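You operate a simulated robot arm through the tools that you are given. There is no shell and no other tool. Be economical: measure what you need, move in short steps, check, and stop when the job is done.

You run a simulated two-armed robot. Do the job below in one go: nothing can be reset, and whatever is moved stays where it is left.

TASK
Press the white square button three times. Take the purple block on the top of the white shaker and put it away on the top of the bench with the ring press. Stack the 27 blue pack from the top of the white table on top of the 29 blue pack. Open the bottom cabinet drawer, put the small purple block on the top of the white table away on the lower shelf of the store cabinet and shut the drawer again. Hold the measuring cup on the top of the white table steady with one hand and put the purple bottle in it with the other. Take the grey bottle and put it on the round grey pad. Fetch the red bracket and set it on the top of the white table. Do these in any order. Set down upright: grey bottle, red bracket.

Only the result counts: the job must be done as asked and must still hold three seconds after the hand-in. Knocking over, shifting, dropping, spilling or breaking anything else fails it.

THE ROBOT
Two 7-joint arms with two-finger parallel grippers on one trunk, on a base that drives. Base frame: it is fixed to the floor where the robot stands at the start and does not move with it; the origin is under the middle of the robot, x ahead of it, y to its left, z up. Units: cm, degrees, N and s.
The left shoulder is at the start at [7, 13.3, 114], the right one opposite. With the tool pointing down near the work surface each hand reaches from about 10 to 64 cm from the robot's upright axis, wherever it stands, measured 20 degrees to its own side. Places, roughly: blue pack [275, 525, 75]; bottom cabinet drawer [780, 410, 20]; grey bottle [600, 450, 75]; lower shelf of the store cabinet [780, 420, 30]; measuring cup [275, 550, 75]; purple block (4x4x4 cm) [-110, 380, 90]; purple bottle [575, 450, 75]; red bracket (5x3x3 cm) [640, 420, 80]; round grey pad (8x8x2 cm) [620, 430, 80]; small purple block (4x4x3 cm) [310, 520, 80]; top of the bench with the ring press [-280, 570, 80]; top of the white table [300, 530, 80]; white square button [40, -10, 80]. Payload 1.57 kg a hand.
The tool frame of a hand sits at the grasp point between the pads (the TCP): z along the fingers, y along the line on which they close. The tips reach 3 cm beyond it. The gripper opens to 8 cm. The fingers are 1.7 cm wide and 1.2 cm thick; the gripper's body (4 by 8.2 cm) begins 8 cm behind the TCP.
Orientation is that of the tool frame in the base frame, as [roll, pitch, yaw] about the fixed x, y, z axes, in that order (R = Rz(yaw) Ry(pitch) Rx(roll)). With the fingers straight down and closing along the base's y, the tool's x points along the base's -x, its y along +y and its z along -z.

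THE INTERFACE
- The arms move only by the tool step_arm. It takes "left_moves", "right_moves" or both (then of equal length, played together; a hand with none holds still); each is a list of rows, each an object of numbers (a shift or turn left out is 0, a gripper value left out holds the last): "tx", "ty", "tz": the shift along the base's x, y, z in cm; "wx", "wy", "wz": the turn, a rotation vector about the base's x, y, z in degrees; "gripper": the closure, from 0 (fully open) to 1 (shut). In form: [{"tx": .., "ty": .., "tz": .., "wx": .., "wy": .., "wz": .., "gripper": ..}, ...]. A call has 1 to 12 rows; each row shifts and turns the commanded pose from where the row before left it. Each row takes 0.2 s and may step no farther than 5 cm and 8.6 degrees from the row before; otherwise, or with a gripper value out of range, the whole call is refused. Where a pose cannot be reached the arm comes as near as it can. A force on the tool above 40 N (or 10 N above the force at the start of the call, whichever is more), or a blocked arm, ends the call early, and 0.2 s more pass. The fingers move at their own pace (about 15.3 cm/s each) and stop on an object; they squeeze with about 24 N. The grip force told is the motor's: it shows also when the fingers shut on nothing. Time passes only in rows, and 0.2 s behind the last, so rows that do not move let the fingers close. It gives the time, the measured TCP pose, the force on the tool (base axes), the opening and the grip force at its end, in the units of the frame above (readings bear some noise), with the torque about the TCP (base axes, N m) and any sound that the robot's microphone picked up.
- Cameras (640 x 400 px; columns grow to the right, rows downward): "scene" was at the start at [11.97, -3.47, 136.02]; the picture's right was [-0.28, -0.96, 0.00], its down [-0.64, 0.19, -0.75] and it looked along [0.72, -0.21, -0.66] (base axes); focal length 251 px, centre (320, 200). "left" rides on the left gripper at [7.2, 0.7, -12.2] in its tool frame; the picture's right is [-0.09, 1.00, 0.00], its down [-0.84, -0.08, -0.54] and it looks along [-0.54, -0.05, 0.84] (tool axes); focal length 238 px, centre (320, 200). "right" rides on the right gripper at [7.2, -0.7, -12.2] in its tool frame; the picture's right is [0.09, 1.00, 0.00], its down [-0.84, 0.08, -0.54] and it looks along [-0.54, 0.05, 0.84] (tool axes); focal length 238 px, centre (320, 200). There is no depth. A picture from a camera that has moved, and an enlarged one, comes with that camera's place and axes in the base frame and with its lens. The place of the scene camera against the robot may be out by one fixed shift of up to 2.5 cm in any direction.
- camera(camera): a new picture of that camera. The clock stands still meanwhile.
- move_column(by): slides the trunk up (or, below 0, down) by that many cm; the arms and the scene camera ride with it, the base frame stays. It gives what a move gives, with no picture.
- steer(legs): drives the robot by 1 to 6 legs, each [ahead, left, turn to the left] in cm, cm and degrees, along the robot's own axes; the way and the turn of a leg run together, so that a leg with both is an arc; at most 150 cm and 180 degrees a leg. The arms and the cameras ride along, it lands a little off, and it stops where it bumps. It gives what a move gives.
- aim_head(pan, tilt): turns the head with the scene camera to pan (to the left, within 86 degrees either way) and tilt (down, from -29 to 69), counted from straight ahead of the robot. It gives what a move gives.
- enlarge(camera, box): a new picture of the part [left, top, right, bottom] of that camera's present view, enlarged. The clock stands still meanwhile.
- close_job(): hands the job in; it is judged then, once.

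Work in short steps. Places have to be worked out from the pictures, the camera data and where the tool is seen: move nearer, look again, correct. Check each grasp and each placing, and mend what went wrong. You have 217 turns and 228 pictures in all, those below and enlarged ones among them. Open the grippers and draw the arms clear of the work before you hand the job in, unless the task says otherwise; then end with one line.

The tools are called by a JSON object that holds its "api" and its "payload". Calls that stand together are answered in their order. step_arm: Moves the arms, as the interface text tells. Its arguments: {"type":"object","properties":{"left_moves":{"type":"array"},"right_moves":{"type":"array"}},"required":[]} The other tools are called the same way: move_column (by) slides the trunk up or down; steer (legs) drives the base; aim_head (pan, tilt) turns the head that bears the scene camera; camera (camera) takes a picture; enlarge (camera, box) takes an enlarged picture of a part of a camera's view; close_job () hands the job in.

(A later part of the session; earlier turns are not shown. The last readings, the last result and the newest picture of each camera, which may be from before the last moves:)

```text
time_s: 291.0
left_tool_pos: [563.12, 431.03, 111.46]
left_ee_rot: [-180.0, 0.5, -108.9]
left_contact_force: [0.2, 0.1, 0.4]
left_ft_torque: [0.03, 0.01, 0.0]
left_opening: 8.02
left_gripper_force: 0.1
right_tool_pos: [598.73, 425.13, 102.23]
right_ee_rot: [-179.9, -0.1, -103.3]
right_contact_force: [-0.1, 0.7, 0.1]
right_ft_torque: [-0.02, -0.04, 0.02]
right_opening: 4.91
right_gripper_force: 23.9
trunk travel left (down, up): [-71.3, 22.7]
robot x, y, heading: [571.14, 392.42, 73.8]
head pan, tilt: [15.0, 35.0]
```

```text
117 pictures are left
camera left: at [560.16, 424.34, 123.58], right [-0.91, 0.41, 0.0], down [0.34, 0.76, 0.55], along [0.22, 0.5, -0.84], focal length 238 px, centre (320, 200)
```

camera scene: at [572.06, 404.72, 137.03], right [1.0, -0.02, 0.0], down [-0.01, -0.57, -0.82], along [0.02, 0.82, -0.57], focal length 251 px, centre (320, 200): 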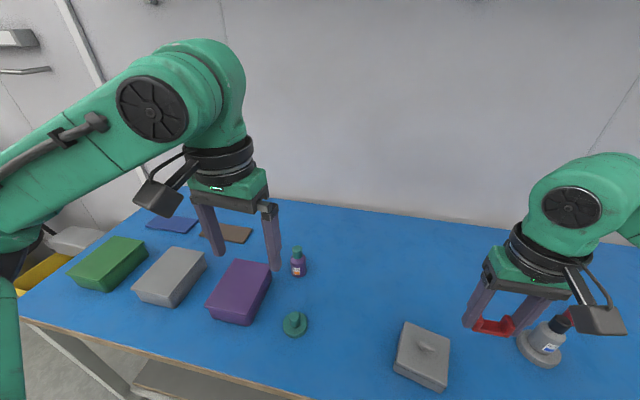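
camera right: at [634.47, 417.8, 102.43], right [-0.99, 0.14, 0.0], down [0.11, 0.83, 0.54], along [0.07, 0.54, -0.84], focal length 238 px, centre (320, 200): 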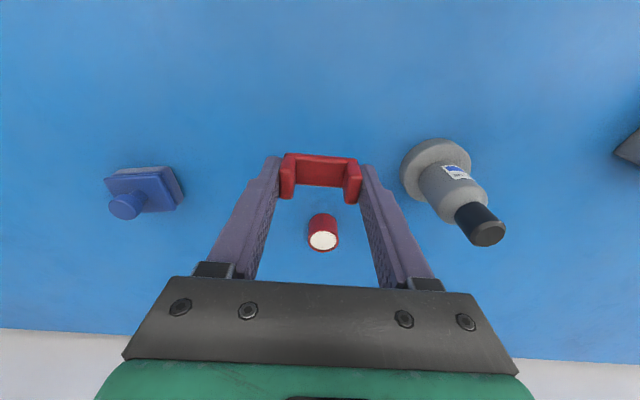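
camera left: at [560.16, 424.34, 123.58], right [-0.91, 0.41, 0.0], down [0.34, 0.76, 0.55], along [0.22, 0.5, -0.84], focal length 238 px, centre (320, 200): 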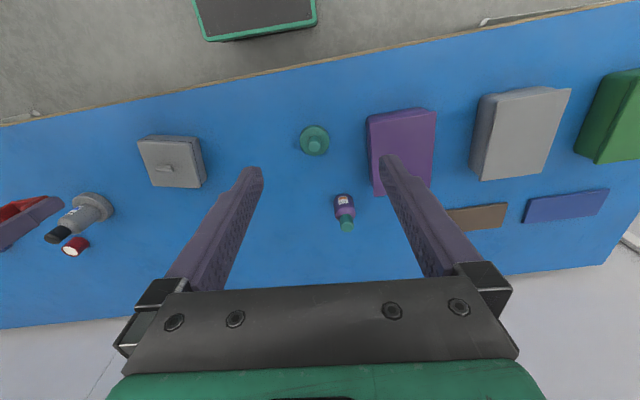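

The purple bottle is at about (567.8, 456). I move 3 cm forward for reach and bring the left hand over it.

{"api": "steer", "payload": {"legs": [[3, 1, 0]]}}

{"api": "step_arm", "payload": {"left_moves": [{"tx": 0.5, "ty": 4.5}, {"tx": 0.5, "ty": 4.5}, {"tx": 0.5, "ty": 4.5}, {"tx": 0.5, "ty": 4}, {"tz": -4}, {"tz": -4}, {}]}}

{"api": "camera", "payload": {"camera": "left"}}

```text
time_s: 291.8
left_tool_pos: [563.09, 433.8, 111.49]
left_ee_rot: [-180.0, 0.6, -108.9]
left_contact_force: [-0.2, -0.4, -0.9]
left_ft_torque: [0.05, -0.03, -0.03]
left_opening: 8.03
left_gripper_force: 0.1
right_tool_pos: [598.61, 427.88, 102.43]
right_ee_rot: [179.9, 0.2, -103.3]
right_contact_force: [-0.1, 0.2, -1.0]
right_ft_torque: [0.06, 0.01, 0.02]
right_opening: 4.91
right_gripper_force: 24.2
trunk travel left (down, up): [-71.3, 22.7]
robot x, y, heading: [571.36, 395.43, 74.0]
head pan, tilt: [15.0, 35.0]
```

```text
time_s: 293.4
left_tool_pos: [565.26, 451.9, 103.14]
left_ee_rot: [180.0, 0.3, -108.9]
left_contact_force: [-0.1, -0.3, -0.7]
left_ft_torque: [-0.01, 0.02, 0.0]
left_opening: 8.01
left_gripper_force: 0.1
right_tool_pos: [598.67, 428.28, 102.21]
right_ee_rot: [180.0, 0.0, -103.3]
right_contact_force: [-0.9, 0.0, -0.5]
right_ft_torque: [0.04, 0.0, 0.01]
right_opening: 4.9
right_gripper_force: 24.6
trunk travel left (down, up): [-71.3, 22.7]
robot x, y, heading: [571.3, 395.47, 73.6]
head pan, tilt: [15.0, 35.0]
```

```text
116 pictures are left
camera left: at [562.21, 445.22, 115.23], right [-0.91, 0.41, 0.0], down [0.34, 0.76, 0.55], along [0.22, 0.5, -0.84], focal length 238 px, centre (320, 200)
```

left: 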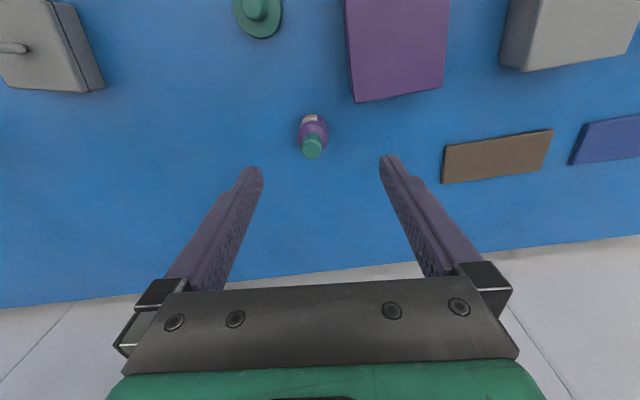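

Bottle axis is (567.6, 455), top ≈85.5; the purple tray's corner is about 3 cm from the left finger. I move over and lower partway to check.

{"api": "step_arm", "payload": {"left_moves": [{"tx": 2.3, "ty": 3.1}, {"tz": -4}, {"tz": -4}, {"tz": -4}, {}]}}

{"api": "camera", "payload": {"camera": "left"}}

{"api": "enlarge", "payload": {"camera": "scene", "box": [200, 180, 400, 340]}}

```text
time_s: 294.6
left_tool_pos: [567.35, 455.16, 91.45]
left_ee_rot: [-179.9, 0.4, -108.9]
left_contact_force: [0.5, -0.8, 0.7]
left_ft_torque: [0.03, 0.01, 0.0]
left_opening: 8.01
left_gripper_force: 0.2
right_tool_pos: [598.58, 428.27, 102.29]
right_ee_rot: [-179.9, 0.0, -103.3]
right_contact_force: [-0.4, -0.1, -0.5]
right_ft_torque: [0.03, -0.02, -0.01]
right_opening: 4.88
right_gripper_force: 24.1
trunk travel left (down, up): [-71.3, 22.7]
robot x, y, heading: [571.34, 395.29, 73.5]
head pan, tilt: [15.0, 35.0]
```

```text
115 pictures are left
camera left: at [564.27, 448.36, 103.63], right [-0.91, 0.41, 0.0], down [0.34, 0.76, 0.55], along [0.23, 0.5, -0.84], focal length 238 px, centre (320, 200)
```

left: 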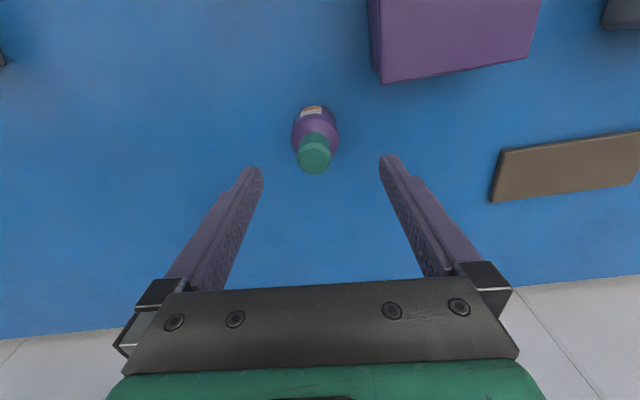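

```text
2.50 times, centred on (300, 260) of scene
camera zoom: at [571.85, 407.88, 137.03], right [1.0, -0.02, 0.0], down [-0.01, -0.57, -0.82], along [0.02, 0.82, -0.57], focal length 628 px, centre (370, 50)
```

zoom: 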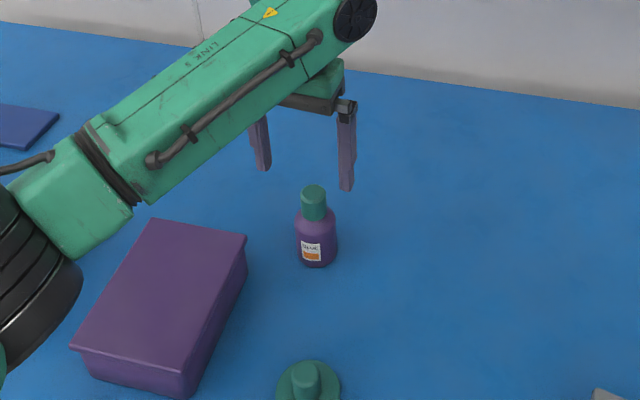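

Centered within 0.7 cm; I correct and lower to 81.5, then look again.

{"api": "step_arm", "payload": {"left_moves": [{"tx": 0.6, "tz": -3.5}, {"tz": -3.5}, {"tz": -3}, {}]}}

{"api": "camera", "payload": {"camera": "left"}}

```text
time_s: 295.6
left_tool_pos: [567.78, 454.77, 81.34]
left_ee_rot: [-179.9, 0.4, -108.9]
left_contact_force: [-1.5, 1.3, 0.3]
left_ft_torque: [0.02, 0.02, 0.02]
left_opening: 8.01
left_gripper_force: 0.0
right_tool_pos: [598.57, 428.35, 102.14]
right_ee_rot: [-179.9, 0.0, -103.3]
right_contact_force: [1.1, 0.4, 0.1]
right_ft_torque: [0.01, 0.0, 0.01]
right_opening: 4.88
right_gripper_force: 24.3
trunk travel left (down, up): [-71.3, 22.7]
robot x, y, heading: [571.15, 394.86, 73.7]
head pan, tilt: [15.0, 35.0]
```

```text
113 pictures are left
camera left: at [564.73, 448.12, 93.54], right [-0.91, 0.41, 0.0], down [0.34, 0.76, 0.55], along [0.23, 0.5, -0.84], focal length 238 px, centre (320, 200)
```

left: 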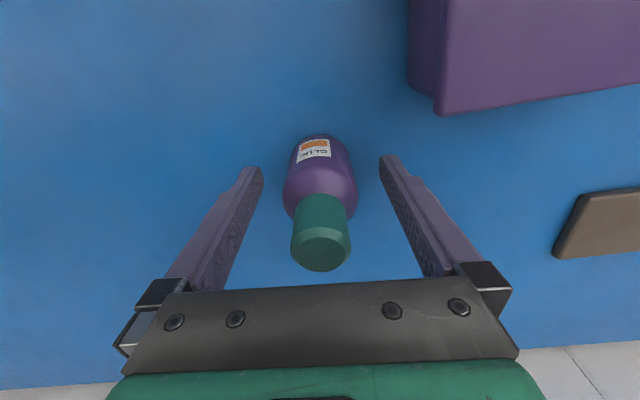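

It looks just like the grey bottle before its good grip. I close here (80.9).

{"api": "step_arm", "payload": {"left_moves": [{"ty": 0.4, "tx": 0.1, "tz": -0.4}, {"gripper": 1}, {}, {}, {}]}}

{"api": "step_arm", "payload": {"left_moves": [{"tz": 3}, {"tz": 4}, {"tz": 4.5}, {"tz": 4.5}, {"tz": 4.5}, {"tz": 4.5, "ty": -1}, {"ty": -4.5}, {"ty": -4.5}, {"ty": -4.5}, {"ty": -4.5}, {}]}}

{"api": "camera", "payload": {"camera": "left"}}

```text
time_s: 296.8
left_tool_pos: [567.95, 455.33, 80.97]
left_ee_rot: [-179.8, 0.4, -108.9]
left_contact_force: [-0.2, -0.5, 0.1]
left_ft_torque: [0.01, 0.01, 0.01]
left_opening: 4.54
left_gripper_force: 24.0
right_tool_pos: [598.81, 428.28, 102.21]
right_ee_rot: [-180.0, 0.0, -103.2]
right_contact_force: [-0.4, 0.3, -0.8]
right_ft_torque: [0.0, -0.02, -0.05]
right_opening: 4.91
right_gripper_force: 24.4
trunk travel left (down, up): [-71.3, 22.7]
robot x, y, heading: [571.63, 395.67, 73.6]
head pan, tilt: [15.0, 35.0]
```

```text
time_s: 299.2
left_tool_pos: [568.11, 436.33, 105.82]
left_ee_rot: [-179.9, 0.3, -108.8]
left_contact_force: [-0.6, 0.5, -1.3]
left_ft_torque: [0.0, 0.0, 0.01]
left_opening: 4.52
left_gripper_force: 23.8
right_tool_pos: [598.73, 428.45, 102.1]
right_ee_rot: [179.9, -0.1, -103.3]
right_contact_force: [0.8, -0.4, -0.8]
right_ft_torque: [0.03, 0.02, 0.02]
right_opening: 4.87
right_gripper_force: 24.0
trunk travel left (down, up): [-71.3, 22.7]
robot x, y, heading: [571.16, 395.45, 73.4]
head pan, tilt: [15.0, 35.0]
```

```text
112 pictures are left
camera left: at [565.16, 429.61, 117.98], right [-0.91, 0.41, 0.0], down [0.34, 0.76, 0.55], along [0.22, 0.5, -0.84], focal length 238 px, centre (320, 200)
```

left: 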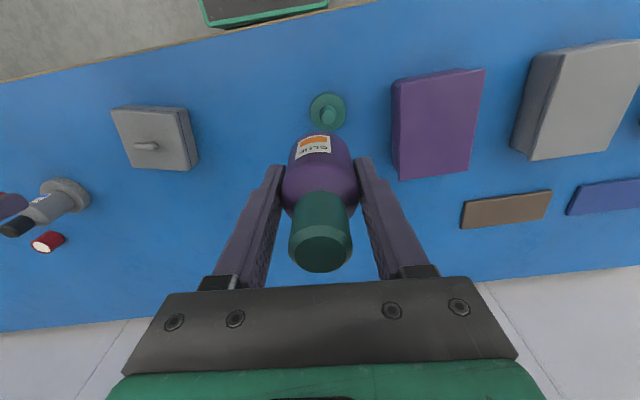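

Both objects are held. I back off from the bench and drive back to the white table.

{"api": "steer", "payload": {"legs": [[-45, 0, 0], [0, 0, 87.5], [135, 0, 0], [135, 0, 0], [0, 0, -88]]}}

{"api": "aim_head", "payload": {"pan": 0, "tilt": 38}}

{"api": "camera", "payload": {"camera": "scene"}}

```text
time_s: 322.2
left_tool_pos: [300.42, 485.73, 105.91]
left_ee_rot: [-180.0, 0.4, -111.1]
left_contact_force: [0.0, 0.4, -0.6]
left_ft_torque: [-0.02, 0.0, 0.02]
left_opening: 4.5
left_gripper_force: 23.7
right_tool_pos: [330.71, 476.67, 102.2]
right_ee_rot: [-179.9, 0.0, -105.4]
right_contact_force: [0.6, -0.1, 0.6]
right_ft_torque: [-0.01, -0.01, -0.01]
right_opening: 4.88
right_gripper_force: 24.4
trunk travel left (down, up): [-71.3, 22.7]
robot x, y, heading: [302.17, 444.68, 71.4]
head pan, tilt: [15.0, 35.0]
```

```text
time_s: 323.0
left_tool_pos: [300.46, 485.76, 105.94]
left_ee_rot: [-180.0, 0.3, -111.2]
left_contact_force: [0.1, -0.1, -1.1]
left_ft_torque: [0.0, -0.01, 0.01]
left_opening: 4.54
left_gripper_force: 24.2
right_tool_pos: [330.76, 476.8, 102.16]
right_ee_rot: [180.0, 0.0, -105.5]
right_contact_force: [0.2, 0.4, -0.3]
right_ft_torque: [-0.04, 0.05, 0.0]
right_opening: 4.9
right_gripper_force: 23.9
trunk travel left (down, up): [-71.3, 22.7]
robot x, y, heading: [302.04, 445.04, 71.5]
head pan, tilt: [0.0, 38.0]
```

```text
111 pictures are left
camera scene: at [305.36, 456.68, 136.57], right [0.95, -0.32, 0.0], down [-0.2, -0.58, -0.79], along [0.25, 0.75, -0.62], focal length 251 px, centre (320, 200)
```

scene: 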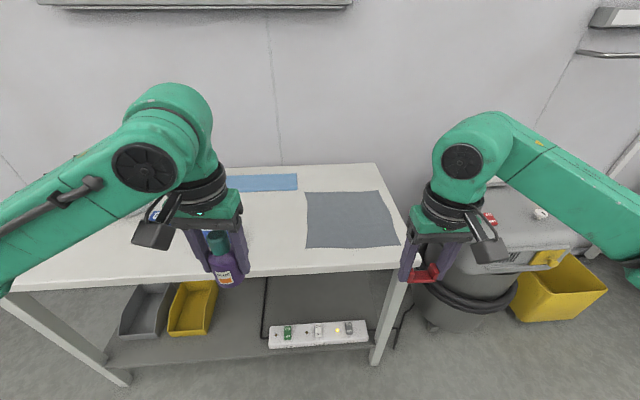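

I correct the heading and move up to where the purple block was taken, to set the bracket on that free spot.

{"api": "steer", "payload": {"legs": [[0, 0, 1.5], [18.5, 19, 0]]}}

{"api": "camera", "payload": {"camera": "scene"}}

{"api": "camera", "payload": {"camera": "right"}}

```text
time_s: 325.2
left_tool_pos: [286.21, 509.03, 105.78]
left_ee_rot: [180.0, 0.4, -109.7]
left_contact_force: [0.0, -0.4, -0.7]
left_ft_torque: [-0.02, -0.02, -0.02]
left_opening: 4.55
left_gripper_force: 23.6
right_tool_pos: [316.75, 500.63, 102.29]
right_ee_rot: [180.0, 0.0, -104.1]
right_contact_force: [-0.2, 0.0, 0.2]
right_ft_torque: [0.01, 0.02, 0.02]
right_opening: 4.91
right_gripper_force: 24.3
trunk travel left (down, up): [-71.3, 22.7]
robot x, y, heading: [288.57, 468.17, 72.9]
head pan, tilt: [0.0, 38.0]
```

```text
110 pictures are left
camera scene: at [291.88, 480.01, 136.58], right [0.96, -0.29, 0.0], down [-0.18, -0.59, -0.79], along [0.23, 0.75, -0.62], focal length 251 px, centre (320, 200)
```

scene: 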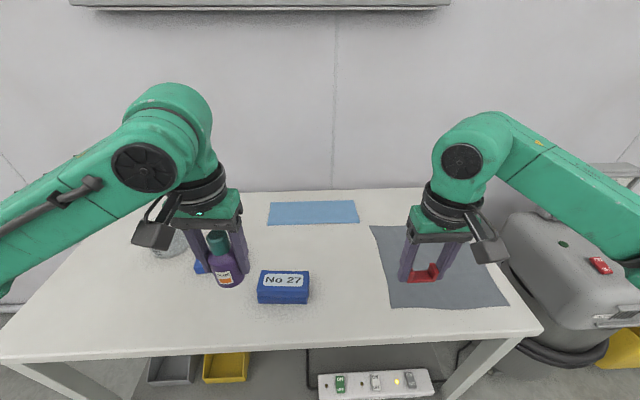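

```text
109 pictures are left
camera right: at [315.56, 493.63, 114.34], right [-0.99, 0.15, 0.0], down [0.13, 0.83, 0.54], along [0.08, 0.54, -0.84], focal length 238 px, centre (320, 200)
```

right: 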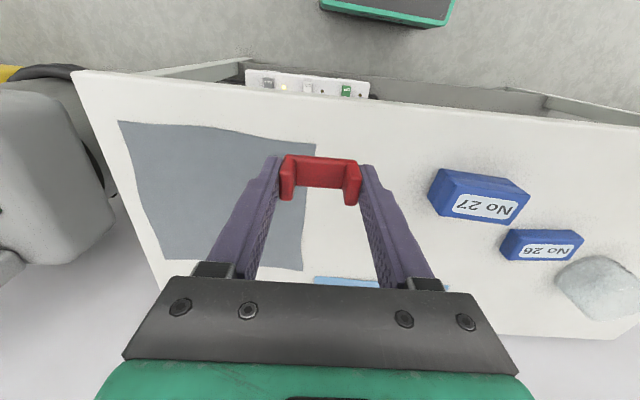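

Free spot between the packs (right edge ≈300) and the mat (left edge ≈320): I set the bracket at (310, 519).

{"api": "step_arm", "payload": {"right_moves": [{"tx": -1.6, "ty": 4.5}, {"tx": -1.6, "ty": 4.5}, {"tx": -1.6, "ty": 4.5}, {"tx": -1.7, "ty": 4.5}, {"tz": -4}, {"tz": -4}, {"tz": -4}, {"tz": -3}, {}]}}

{"api": "camera", "payload": {"camera": "right"}}

```text
time_s: 327.2
left_tool_pos: [286.15, 508.89, 105.79]
left_ee_rot: [-179.9, 0.3, -109.7]
left_contact_force: [0.5, 0.5, -1.1]
left_ft_torque: [0.05, 0.04, 0.03]
left_opening: 4.54
left_gripper_force: 23.9
right_tool_pos: [310.16, 518.75, 87.22]
right_ee_rot: [-180.0, 0.0, -104.2]
right_contact_force: [0.1, 0.1, -0.6]
right_ft_torque: [0.0, -0.04, -0.01]
right_opening: 4.91
right_gripper_force: 24.5
trunk travel left (down, up): [-71.3, 22.7]
robot x, y, heading: [288.84, 468.28, 72.9]
head pan, tilt: [0.0, 38.0]
```

```text
108 pictures are left
camera right: at [308.96, 511.69, 99.32], right [-0.99, 0.15, 0.0], down [0.13, 0.83, 0.54], along [0.08, 0.54, -0.84], focal length 238 px, centre (320, 200)
```

right: 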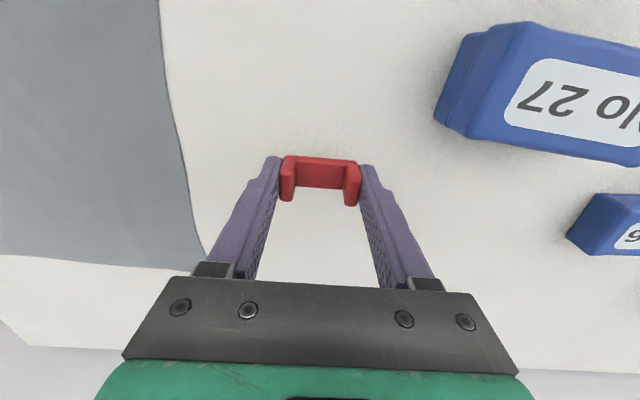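

The spot is clear. I lower gently until contact.

{"api": "step_arm", "payload": {"right_moves": [{"tz": -1.5}, {"tz": -1}, {"tz": -0.5}, {"tz": -0.4}, {"tz": -0.3}, {}]}}

```text
time_s: 328.6
left_tool_pos: [286.17, 508.99, 105.92]
left_ee_rot: [-179.9, 0.5, -109.7]
left_contact_force: [-0.2, -0.8, -2.5]
left_ft_torque: [0.0, -0.01, 0.01]
left_opening: 4.49
left_gripper_force: 24.3
right_tool_pos: [310.21, 518.74, 83.47]
right_ee_rot: [-180.0, 0.0, -104.1]
right_contact_force: [0.2, 0.5, -0.8]
right_ft_torque: [0.01, 0.02, 0.0]
right_opening: 4.88
right_gripper_force: 23.6
trunk travel left (down, up): [-71.3, 22.7]
robot x, y, heading: [289.12, 467.87, 72.7]
head pan, tilt: [0.0, 38.0]
```

Not yet; a few more small steps.

{"api": "step_arm", "payload": {"right_moves": [{"tz": -0.3}, {"tz": -0.3}, {}]}}

```text
time_s: 329.4
left_tool_pos: [286.26, 508.9, 105.87]
left_ee_rot: [-179.8, 0.5, -109.7]
left_contact_force: [-0.7, -0.5, -0.6]
left_ft_torque: [0.0, 0.02, -0.01]
left_opening: 4.52
left_gripper_force: 24.0
right_tool_pos: [310.2, 518.76, 83.09]
right_ee_rot: [-180.0, 0.1, -104.0]
right_contact_force: [2.1, 1.9, 6.1]
right_ft_torque: [-0.01, -0.21, 0.0]
right_opening: 4.87
right_gripper_force: 23.5
trunk travel left (down, up): [-71.3, 22.7]
robot x, y, heading: [288.96, 468.4, 72.8]
head pan, tilt: [0.0, 38.0]
```

Contact at 83.1. I open and rise.

{"api": "step_arm", "payload": {"right_moves": [{"gripper": 0}, {}, {}, {"tz": 3}, {"tz": 4}, {"tz": 4.5}, {"tz": 4.5}, {"tz": 4}, {"ty": -4, "tx": 1}, {"ty": -4, "tx": 1}, {"ty": -4, "tx": 1}, {}]}}

{"api": "camera", "payload": {"camera": "scene"}}

{"api": "camera", "payload": {"camera": "right"}}

```text
time_s: 332.0
left_tool_pos: [286.03, 509.06, 105.86]
left_ee_rot: [-179.9, 0.3, -109.7]
left_contact_force: [0.6, 0.2, -1.7]
left_ft_torque: [-0.02, -0.03, 0.01]
left_opening: 4.51
left_gripper_force: 24.5
right_tool_pos: [313.38, 506.72, 102.98]
right_ee_rot: [179.9, 0.0, -104.0]
right_contact_force: [-0.1, 0.5, -0.3]
right_ft_torque: [0.01, 0.0, -0.01]
right_opening: 7.99
right_gripper_force: 0.1
trunk travel left (down, up): [-71.3, 22.7]
robot x, y, heading: [288.9, 467.94, 72.9]
head pan, tilt: [0.0, 38.0]
```

```text
107 pictures are left
camera scene: at [291.82, 480.19, 136.56], right [0.96, -0.29, 0.0], down [-0.18, -0.59, -0.79], along [0.23, 0.75, -0.62], focal length 251 px, centre (320, 200)
```

scene: 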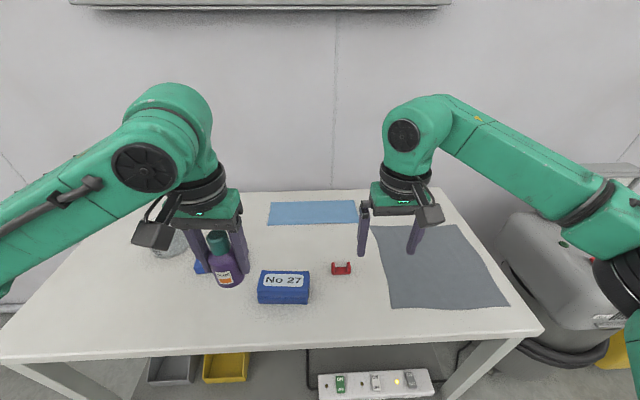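

```text
106 pictures are left
camera right: at [312.14, 499.75, 115.1], right [-0.99, 0.15, 0.0], down [0.13, 0.83, 0.54], along [0.08, 0.53, -0.84], focal length 238 px, centre (320, 200)
```

right: 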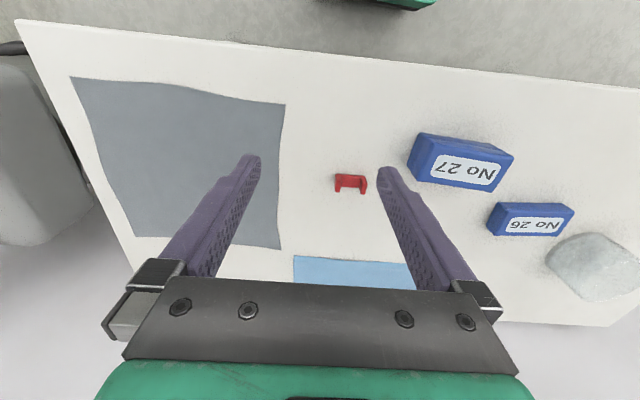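

Bracket stands upright. Now I strafe left to face the measuring cup.

{"api": "steer", "payload": {"legs": [[0, 38, 0]]}}

{"api": "camera", "payload": {"camera": "scene"}}

{"api": "camera", "payload": {"camera": "right"}}

{"api": "camera", "payload": {"camera": "left"}}

```text
time_s: 334.4
left_tool_pos: [250.04, 520.2, 105.95]
left_ee_rot: [-179.9, 0.4, -109.9]
left_contact_force: [-0.1, -0.2, -0.9]
left_ft_torque: [0.0, 0.0, -0.01]
left_opening: 4.55
left_gripper_force: 24.1
right_tool_pos: [277.17, 517.84, 103.13]
right_ee_rot: [-180.0, -0.2, -104.2]
right_contact_force: [-1.0, 0.8, 0.3]
right_ft_torque: [0.02, 0.03, 0.04]
right_opening: 8.01
right_gripper_force: 0.1
trunk travel left (down, up): [-71.3, 22.7]
robot x, y, heading: [252.51, 479.66, 72.7]
head pan, tilt: [0.0, 38.0]
```

```text
105 pictures are left
camera scene: at [255.6, 491.3, 136.57], right [0.96, -0.3, 0.0], down [-0.18, -0.59, -0.79], along [0.23, 0.75, -0.62], focal length 251 px, centre (320, 200)
```

scene: 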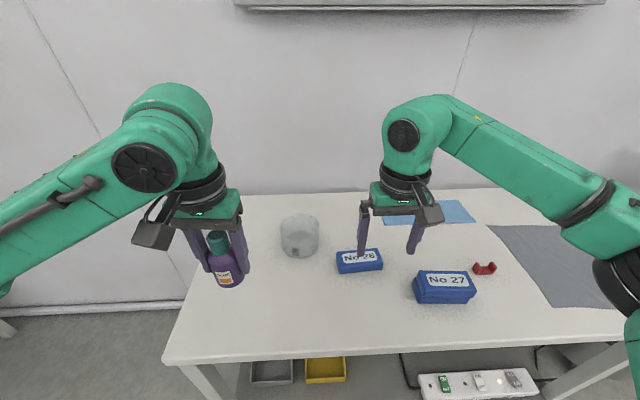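

```text
104 pictures are left
camera right: at [275.94, 510.88, 115.1], right [-0.99, 0.15, 0.0], down [0.13, 0.83, 0.54], along [0.08, 0.54, -0.84], focal length 238 px, centre (320, 200)
```

right: 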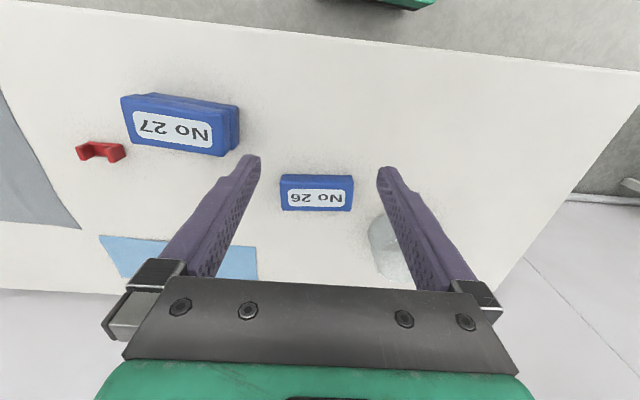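

```text
103 pictures are left
camera left: at [246.95, 513.6, 118.02], right [-0.91, 0.42, 0.0], down [0.36, 0.76, 0.55], along [0.23, 0.5, -0.84], focal length 238 px, centre (320, 200)
```

left: 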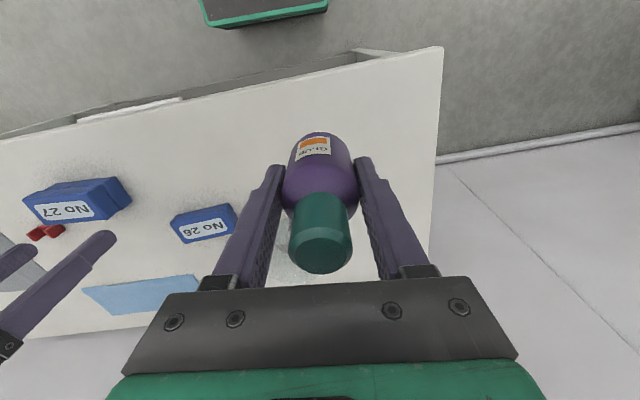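

Let me enlarge the cup to measure it.

{"api": "enlarge", "payload": {"camera": "scene", "box": [260, 195, 350, 275]}}

```text
5.00 times, centred on (305, 235) of scene
camera zoom: at [255.6, 491.3, 136.57], right [0.96, -0.3, 0.0], down [-0.18, -0.59, -0.79], along [0.23, 0.75, -0.62], focal length 1257 px, centre (395, 25)
```

zoom: 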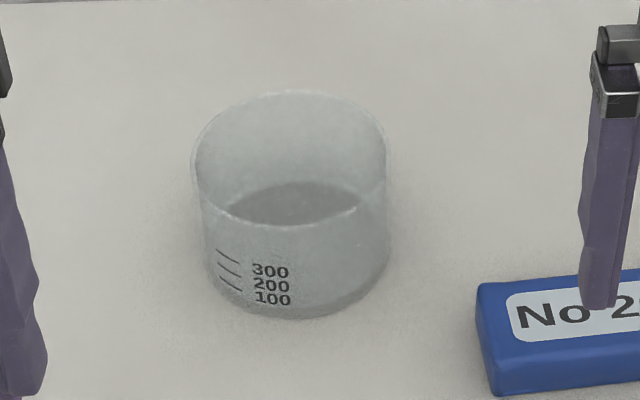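

The cup is empty, ~11 cm wide, 7.4 high, centred near (265, 542). I go 7 forward and 3 left, so both hands reach it.

{"api": "steer", "payload": {"legs": [[7, 3, 0]]}}

{"api": "step_arm", "payload": {"right_moves": [{"gripper": 0.4, "tz": 3, "wx": 2.2, "wy": 7}, {"tz": 2, "tx": 2, "wx": 2.2, "wy": 7}, {"tx": 2, "ty": 3, "wx": 2.2, "wy": 7}, {"ty": 3}, {}], "left_moves": [{"wz": -8}, {"wz": -8, "tx": -1}, {"wz": -8, "tx": -1}, {"wz": -8, "tx": -1}, {"wz": -8}]}}

{"api": "camera", "payload": {"camera": "right"}}

{"api": "camera", "payload": {"camera": "scene"}}

```text
time_s: 335.5
left_tool_pos: [249.26, 527.58, 106.05]
left_ee_rot: [179.9, 0.5, -109.9]
left_contact_force: [0.4, 0.4, -0.9]
left_ft_torque: [0.0, -0.01, -0.01]
left_opening: 4.57
left_gripper_force: 24.6
right_tool_pos: [276.28, 525.12, 102.97]
right_ee_rot: [179.9, 0.1, -104.3]
right_contact_force: [0.2, 0.6, 0.5]
right_ft_torque: [0.01, 0.02, -0.01]
right_opening: 7.98
right_gripper_force: 0.1
trunk travel left (down, up): [-71.3, 22.7]
robot x, y, heading: [251.69, 486.87, 73.1]
head pan, tilt: [0.0, 38.0]
```

```text
time_s: 336.7
left_tool_pos: [246.2, 527.49, 105.85]
left_ee_rot: [-179.9, 0.4, -150.0]
left_contact_force: [0.8, -0.1, -1.6]
left_ft_torque: [0.02, 0.01, 0.03]
left_opening: 4.51
left_gripper_force: 24.0
right_tool_pos: [280.17, 531.37, 107.95]
right_ee_rot: [157.9, 1.4, -104.4]
right_contact_force: [-0.7, -0.1, 0.1]
right_ft_torque: [0.0, -0.02, 0.02]
right_opening: 4.8
right_gripper_force: 0.1
trunk travel left (down, up): [-71.3, 22.7]
robot x, y, heading: [251.66, 486.81, 72.8]
head pan, tilt: [0.0, 38.0]
```

```text
101 pictures are left
camera right: at [283.26, 523.04, 118.76], right [-0.92, 0.13, 0.37], down [0.33, 0.77, 0.55], along [-0.21, 0.63, -0.75], focal length 238 px, centre (320, 200)
```

right: 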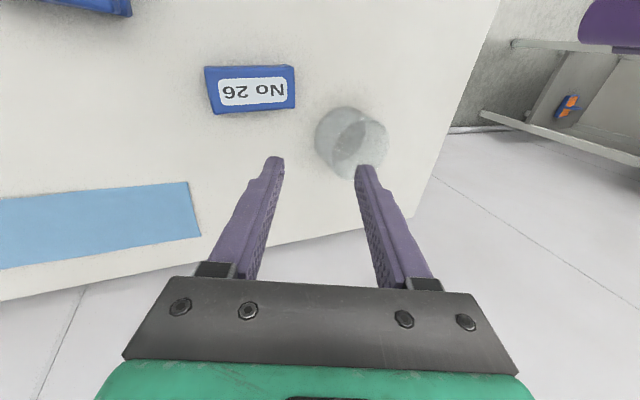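

```text
100 pictures are left
camera scene: at [254.76, 498.71, 136.57], right [0.95, -0.3, 0.0], down [-0.18, -0.59, -0.79], along [0.23, 0.75, -0.62], focal length 251 px, centre (320, 200)
```

scene: 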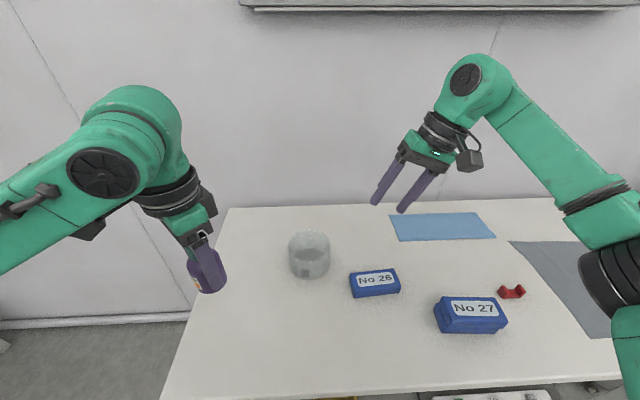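

I finish turning the left hand and zoom on the cup from the right camera.

{"api": "step_arm", "payload": {"left_moves": [{"wz": -8}, {"wz": -8}, {"wz": -8}, {"wz": -8}, {"wz": -8}, {"wz": -5}, {}]}}

{"api": "enlarge", "payload": {"camera": "right", "box": [290, 90, 410, 190]}}

{"api": "enlarge", "payload": {"camera": "scene", "box": [260, 210, 370, 310]}}

```text
time_s: 338.3
left_tool_pos: [246.22, 527.58, 105.83]
left_ee_rot: [-179.9, 0.3, 165.0]
left_contact_force: [0.8, -0.4, -2.1]
left_ft_torque: [-0.01, -0.03, 0.03]
left_opening: 4.51
left_gripper_force: 24.1
right_tool_pos: [279.94, 531.43, 107.96]
right_ee_rot: [158.0, 1.2, -104.5]
right_contact_force: [0.1, 0.5, 0.1]
right_ft_torque: [0.02, 0.04, -0.01]
right_opening: 4.8
right_gripper_force: 0.0
trunk travel left (down, up): [-71.3, 22.7]
robot x, y, heading: [251.78, 486.78, 72.9]
head pan, tilt: [0.0, 38.0]
```

```text
4.00 times, centred on (350, 140) of right
camera zoom: at [283.2, 523.09, 118.75], right [-0.92, 0.13, 0.37], down [0.33, 0.77, 0.55], along [-0.21, 0.63, -0.75], focal length 953 px, centre (200, 440)
```

zoom: 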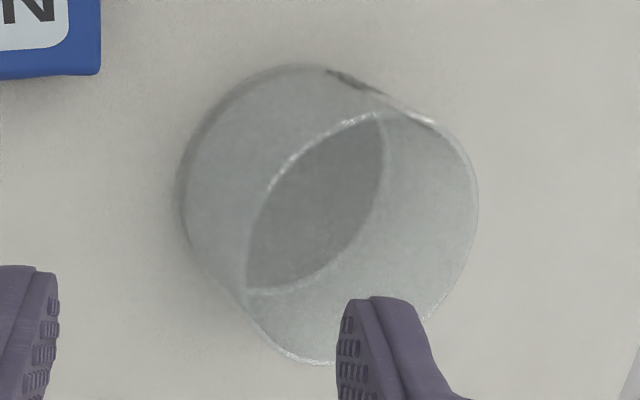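

```text
4.00 times, centred on (315, 260) of scene
camera zoom: at [254.7, 498.79, 136.57], right [0.95, -0.3, 0.0], down [-0.18, -0.59, -0.79], along [0.23, 0.75, -0.62], focal length 1006 px, centre (340, -40)
```

zoom: 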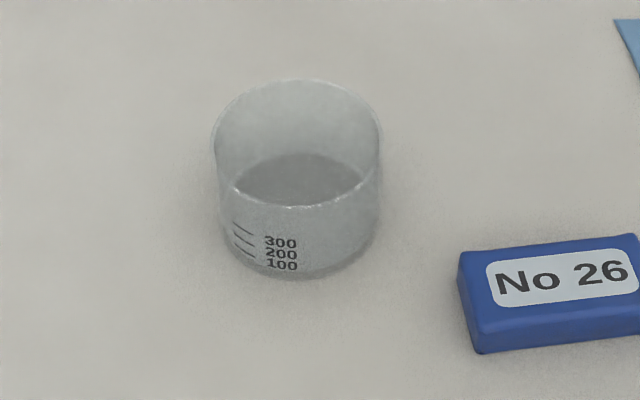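

Both views agree: cup centre (265.9, 542.3), rim z≈87.4. I bring the tilted right hand above its right wall.

{"api": "step_arm", "payload": {"right_moves": [{"tx": -2.9, "ty": 3.1}, {"tx": -2.9, "ty": 3.1}, {"tx": -2.9, "ty": 3.1}, {"tz": -3}, {"tz": -4}, {}]}}

{"api": "camera", "payload": {"camera": "right"}}

{"api": "enlarge", "payload": {"camera": "scene", "box": [240, 150, 420, 310]}}

```text
time_s: 339.7
left_tool_pos: [246.03, 527.55, 105.81]
left_ee_rot: [-179.9, 0.5, 165.2]
left_contact_force: [-0.3, 0.2, -1.2]
left_ft_torque: [-0.01, -0.01, -0.04]
left_opening: 4.51
left_gripper_force: 24.3
right_tool_pos: [271.33, 540.74, 100.98]
right_ee_rot: [158.1, 1.2, -104.4]
right_contact_force: [0.6, -0.2, 0.3]
right_ft_torque: [0.0, -0.01, 0.01]
right_opening: 4.78
right_gripper_force: 0.0
trunk travel left (down, up): [-71.3, 22.7]
robot x, y, heading: [251.59, 486.62, 72.8]
head pan, tilt: [0.0, 38.0]
```

```text
97 pictures are left
camera right: at [274.44, 532.3, 111.82], right [-0.92, 0.13, 0.37], down [0.33, 0.77, 0.55], along [-0.21, 0.63, -0.75], focal length 238 px, centre (320, 200)
```

right: 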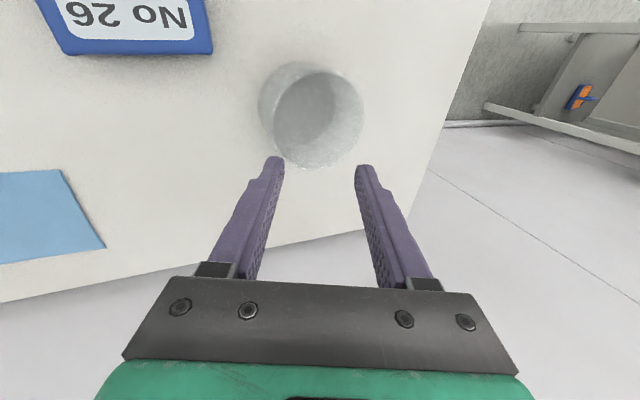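

```text
2.50 times, centred on (330, 230) of scene
camera zoom: at [254.56, 498.78, 136.57], right [0.96, -0.3, 0.0], down [-0.18, -0.59, -0.79], along [0.23, 0.75, -0.62], focal length 628 px, centre (295, 125)
```

zoom: 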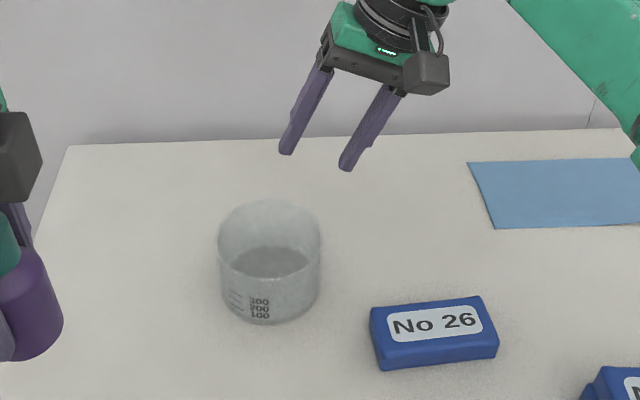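

Alignment is near: I shift 0.4 and lower to z 91.5, tips just above the rim, and look.

{"api": "step_arm", "payload": {"right_moves": [{"tx": 0.2, "ty": -0.4, "tz": -4}, {"tz": -4}, {"tz": -1.5}, {}]}}

{"api": "enlarge", "payload": {"camera": "right", "box": [220, 40, 420, 240]}}

{"api": "enlarge", "payload": {"camera": "scene", "box": [250, 170, 390, 300]}}

```text
time_s: 340.7
left_tool_pos: [246.15, 527.61, 105.83]
left_ee_rot: [-179.9, 0.5, 165.1]
left_contact_force: [-0.2, 0.1, -2.1]
left_ft_torque: [0.01, -0.03, 0.01]
left_opening: 4.54
left_gripper_force: 24.6
right_tool_pos: [271.77, 540.44, 91.34]
right_ee_rot: [158.0, 1.3, -104.5]
right_contact_force: [-0.3, 0.6, 0.4]
right_ft_torque: [0.0, 0.03, 0.01]
right_opening: 4.8
right_gripper_force: 0.1
trunk travel left (down, up): [-71.3, 22.7]
robot x, y, heading: [251.79, 487.03, 72.8]
head pan, tilt: [0.0, 38.0]
```

```text
2.00 times, centred on (320, 140) of right
camera zoom: at [274.84, 532.04, 102.2], right [-0.92, 0.13, 0.37], down [0.33, 0.77, 0.55], along [-0.21, 0.63, -0.75], focal length 477 px, centre (320, 320)
```

zoom: 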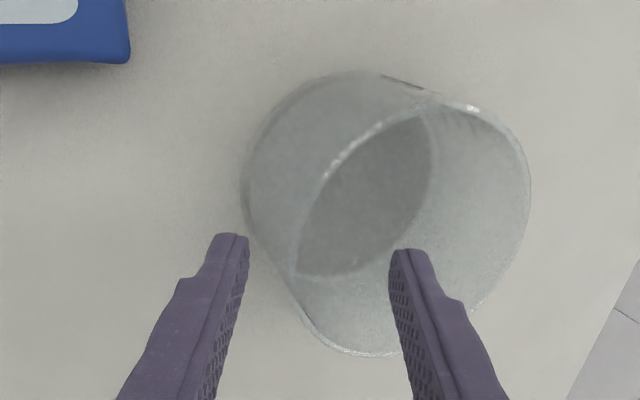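

```text
3.08 times, centred on (320, 235) of scene
camera zoom: at [254.71, 498.8, 136.57], right [0.95, -0.3, 0.0], down [-0.18, -0.59, -0.79], along [0.23, 0.75, -0.62], focal length 774 px, centre (320, 92)
```

zoom: 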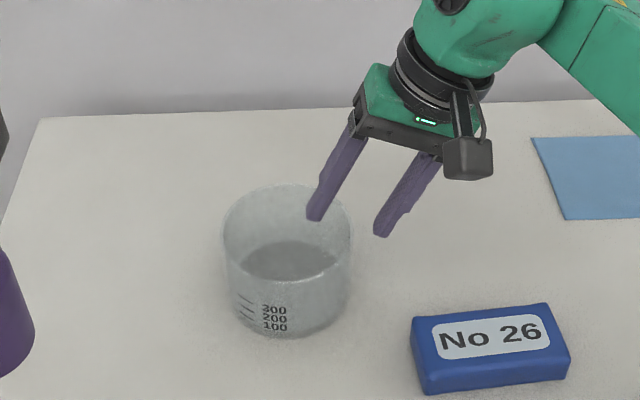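

The inner finger is over the interior, the outer one outside. I lower to 88 so they straddle the wall.

{"api": "step_arm", "payload": {"right_moves": [{"tz": -1.2}, {"tz": -1.2}, {"tz": -0.9}, {}]}}

{"api": "enlarge", "payload": {"camera": "right", "box": [220, 40, 420, 240]}}

{"api": "enlarge", "payload": {"camera": "scene", "box": [250, 170, 390, 300]}}

```text
time_s: 341.7
left_tool_pos: [246.17, 527.69, 105.91]
left_ee_rot: [-179.9, 0.4, 165.1]
left_contact_force: [-0.1, -0.4, -1.3]
left_ft_torque: [0.02, 0.04, -0.02]
left_opening: 4.5
left_gripper_force: 24.2
right_tool_pos: [271.83, 540.34, 88.18]
right_ee_rot: [157.9, 1.2, -104.5]
right_contact_force: [0.8, 0.4, 0.4]
right_ft_torque: [-0.02, 0.01, 0.0]
right_opening: 4.78
right_gripper_force: 0.2
trunk travel left (down, up): [-71.3, 22.7]
robot x, y, heading: [251.37, 486.8, 72.5]
head pan, tilt: [0.0, 38.0]
```

```text
2.00 times, centred on (320, 140) of right
camera zoom: at [274.89, 531.94, 99.02], right [-0.92, 0.13, 0.37], down [0.33, 0.77, 0.55], along [-0.21, 0.63, -0.75], focal length 477 px, centre (320, 320)
```

zoom: 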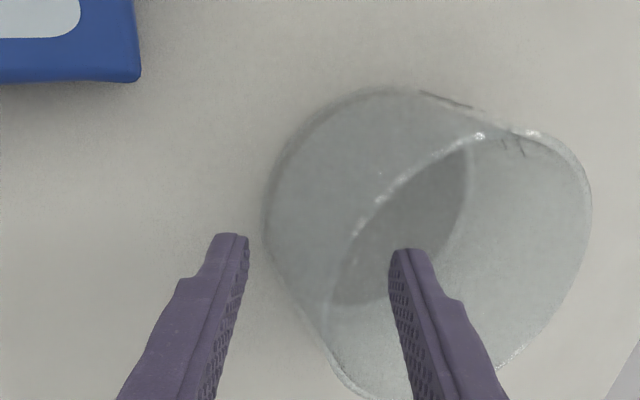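

```text
3.08 times, centred on (320, 235) of scene
camera zoom: at [254.7, 498.8, 136.57], right [0.95, -0.3, 0.0], down [-0.18, -0.59, -0.79], along [0.23, 0.75, -0.62], focal length 774 px, centre (320, 92)
```

zoom: 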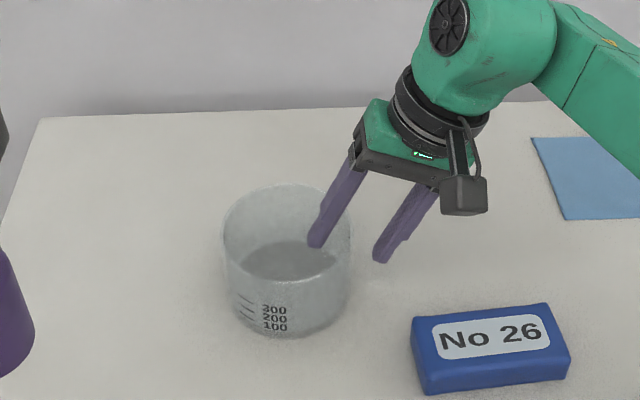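

The wall is astride, but a tilted pinch would twist the cup. I go up, set the right hand upright over the wall, and will tilt the left hand slightly instead for clearance.

{"api": "step_arm", "payload": {"right_moves": [{"tz": 3}, {"tz": 2}, {"wx": -2.2, "wy": -7}, {"wx": -2.2, "wy": -7}, {"wx": -2.2, "wy": -7, "tx": -0.8, "ty": 0.2}, {}]}}

{"api": "enlarge", "payload": {"camera": "right", "box": [220, 40, 420, 240]}}

{"api": "camera", "payload": {"camera": "scene"}}

```text
time_s: 343.1
left_tool_pos: [246.16, 527.68, 105.86]
left_ee_rot: [-179.9, 0.4, 165.2]
left_contact_force: [0.1, 0.8, -1.2]
left_ft_torque: [-0.02, 0.01, -0.01]
left_opening: 4.53
left_gripper_force: 24.5
right_tool_pos: [271.07, 540.44, 93.29]
right_ee_rot: [180.0, 0.0, -104.2]
right_contact_force: [0.3, 0.1, 0.9]
right_ft_torque: [-0.04, 0.01, 0.01]
right_opening: 4.78
right_gripper_force: 0.1
trunk travel left (down, up): [-71.3, 22.7]
robot x, y, heading: [251.75, 486.62, 72.8]
head pan, tilt: [0.0, 38.0]
```

```text
2.00 times, centred on (320, 140) of right
camera zoom: at [269.85, 533.38, 105.33], right [-0.99, 0.16, 0.0], down [0.13, 0.83, 0.54], along [0.08, 0.54, -0.84], focal length 477 px, centre (320, 320)
```

zoom: 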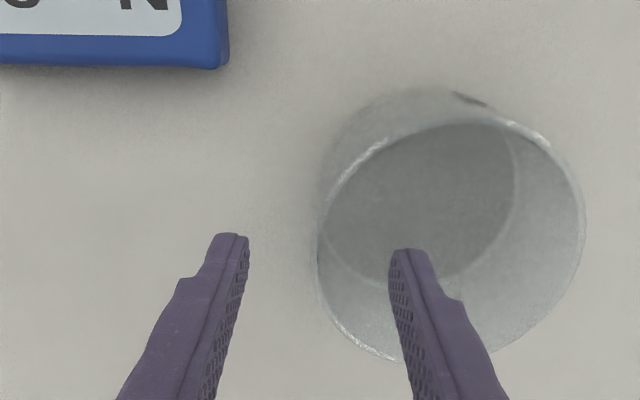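

```text
90 pictures are left
camera scene: at [254.78, 498.79, 136.57], right [0.95, -0.3, 0.0], down [-0.18, -0.59, -0.79], along [0.23, 0.75, -0.62], focal length 251 px, centre (320, 200)
```

scene: 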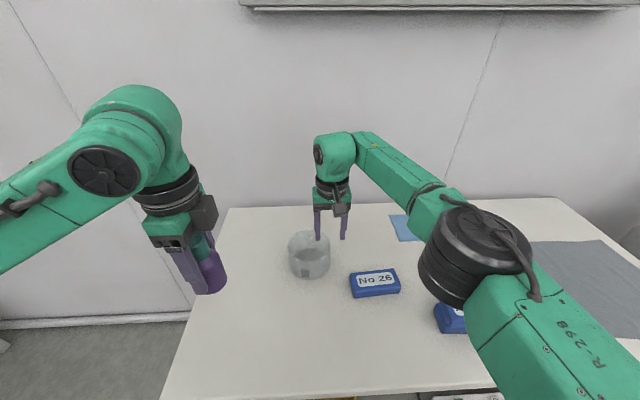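

The right wall is at (270.9, 540.4), right under the TCP. I lower to 87 and check before closing.

{"api": "step_arm", "payload": {"right_moves": [{"tx": -0.1, "tz": -2}, {"tz": -2}, {"tz": -1.3}, {"tz": -1}, {}]}}

{"api": "enlarge", "payload": {"camera": "right", "box": [220, 40, 420, 240]}}

{"api": "enlarge", "payload": {"camera": "scene", "box": [250, 170, 390, 300]}}

```text
time_s: 344.3
left_tool_pos: [246.08, 527.52, 105.86]
left_ee_rot: [-179.9, 0.4, 165.1]
left_contact_force: [-0.9, 0.0, -1.4]
left_ft_torque: [-0.01, -0.01, -0.01]
left_opening: 4.52
left_gripper_force: 23.9
right_tool_pos: [270.86, 540.44, 86.85]
right_ee_rot: [180.0, 0.0, -104.2]
right_contact_force: [-0.6, -0.8, 0.1]
right_ft_torque: [0.02, 0.02, 0.01]
right_opening: 4.81
right_gripper_force: 0.0
trunk travel left (down, up): [-71.3, 22.7]
robot x, y, heading: [252.04, 486.95, 73.1]
head pan, tilt: [0.0, 38.0]
```

```text
2.00 times, centred on (320, 140) of right
camera zoom: at [269.69, 533.42, 98.91], right [-0.99, 0.16, 0.0], down [0.13, 0.83, 0.54], along [0.08, 0.54, -0.84], focal length 477 px, centre (320, 320)
```

zoom: 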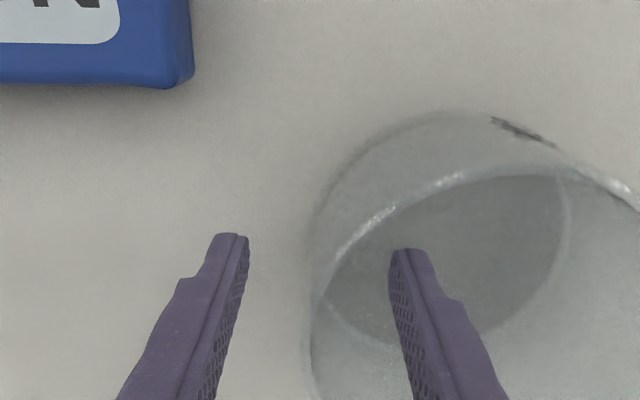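

```text
3.08 times, centred on (320, 235) of scene
camera zoom: at [254.7, 498.79, 136.57], right [0.95, -0.3, 0.0], down [-0.18, -0.59, -0.79], along [0.23, 0.75, -0.62], focal length 774 px, centre (320, 92)
```

zoom: 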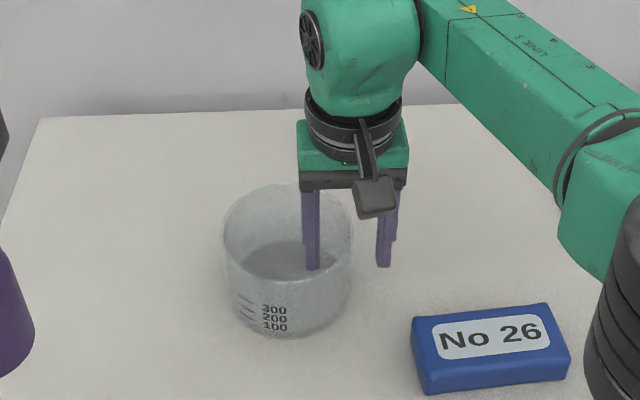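

Wall lies between the fingers, about 0.25 cm off centre. I correct and close gently on it.

{"api": "step_arm", "payload": {"right_moves": [{"tx": 0.22, "ty": -0.07}, {"gripper": 0.7}, {"gripper": 0.85}, {"gripper": 1}, {}, {}]}}

{"api": "enlarge", "payload": {"camera": "right", "box": [220, 40, 420, 240]}}

{"api": "enlarge", "payload": {"camera": "scene", "box": [250, 170, 390, 300]}}

```text
time_s: 345.7
left_tool_pos: [246.11, 527.64, 105.89]
left_ee_rot: [-179.9, 0.4, 165.1]
left_contact_force: [0.7, 0.2, -0.9]
left_ft_torque: [-0.01, -0.01, 0.02]
left_opening: 4.53
left_gripper_force: 23.8
right_tool_pos: [271.06, 540.34, 86.84]
right_ee_rot: [-180.0, 0.0, -104.2]
right_contact_force: [-1.0, 0.2, 1.1]
right_ft_torque: [0.05, 0.01, 0.04]
right_opening: 0.28
right_gripper_force: 24.5
trunk travel left (down, up): [-71.3, 22.7]
robot x, y, heading: [251.79, 486.71, 72.7]
head pan, tilt: [0.0, 38.0]
```

```text
2.00 times, centred on (320, 140) of right
camera zoom: at [269.86, 533.38, 98.95], right [-0.99, 0.16, 0.0], down [0.13, 0.83, 0.54], along [0.08, 0.54, -0.84], focal length 477 px, centre (320, 320)
```

zoom: 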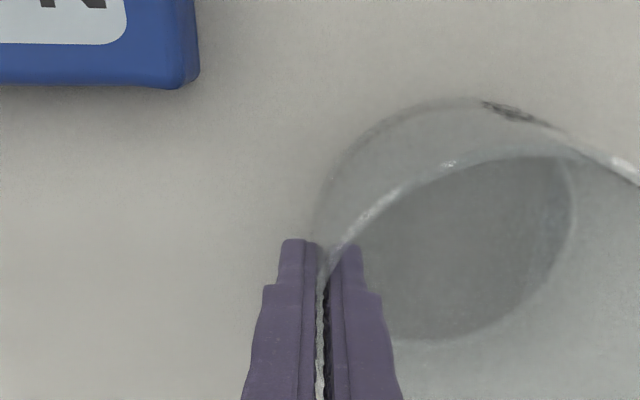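

```text
3.08 times, centred on (320, 235) of scene
camera zoom: at [254.68, 498.8, 136.57], right [0.95, -0.3, 0.0], down [-0.18, -0.59, -0.79], along [0.23, 0.75, -0.62], focal length 774 px, centre (320, 92)
```

zoom: 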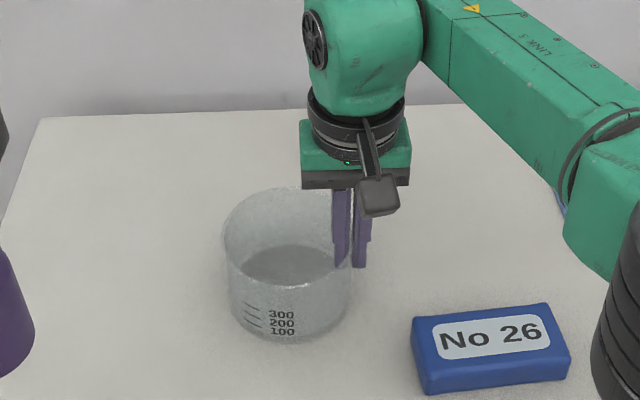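

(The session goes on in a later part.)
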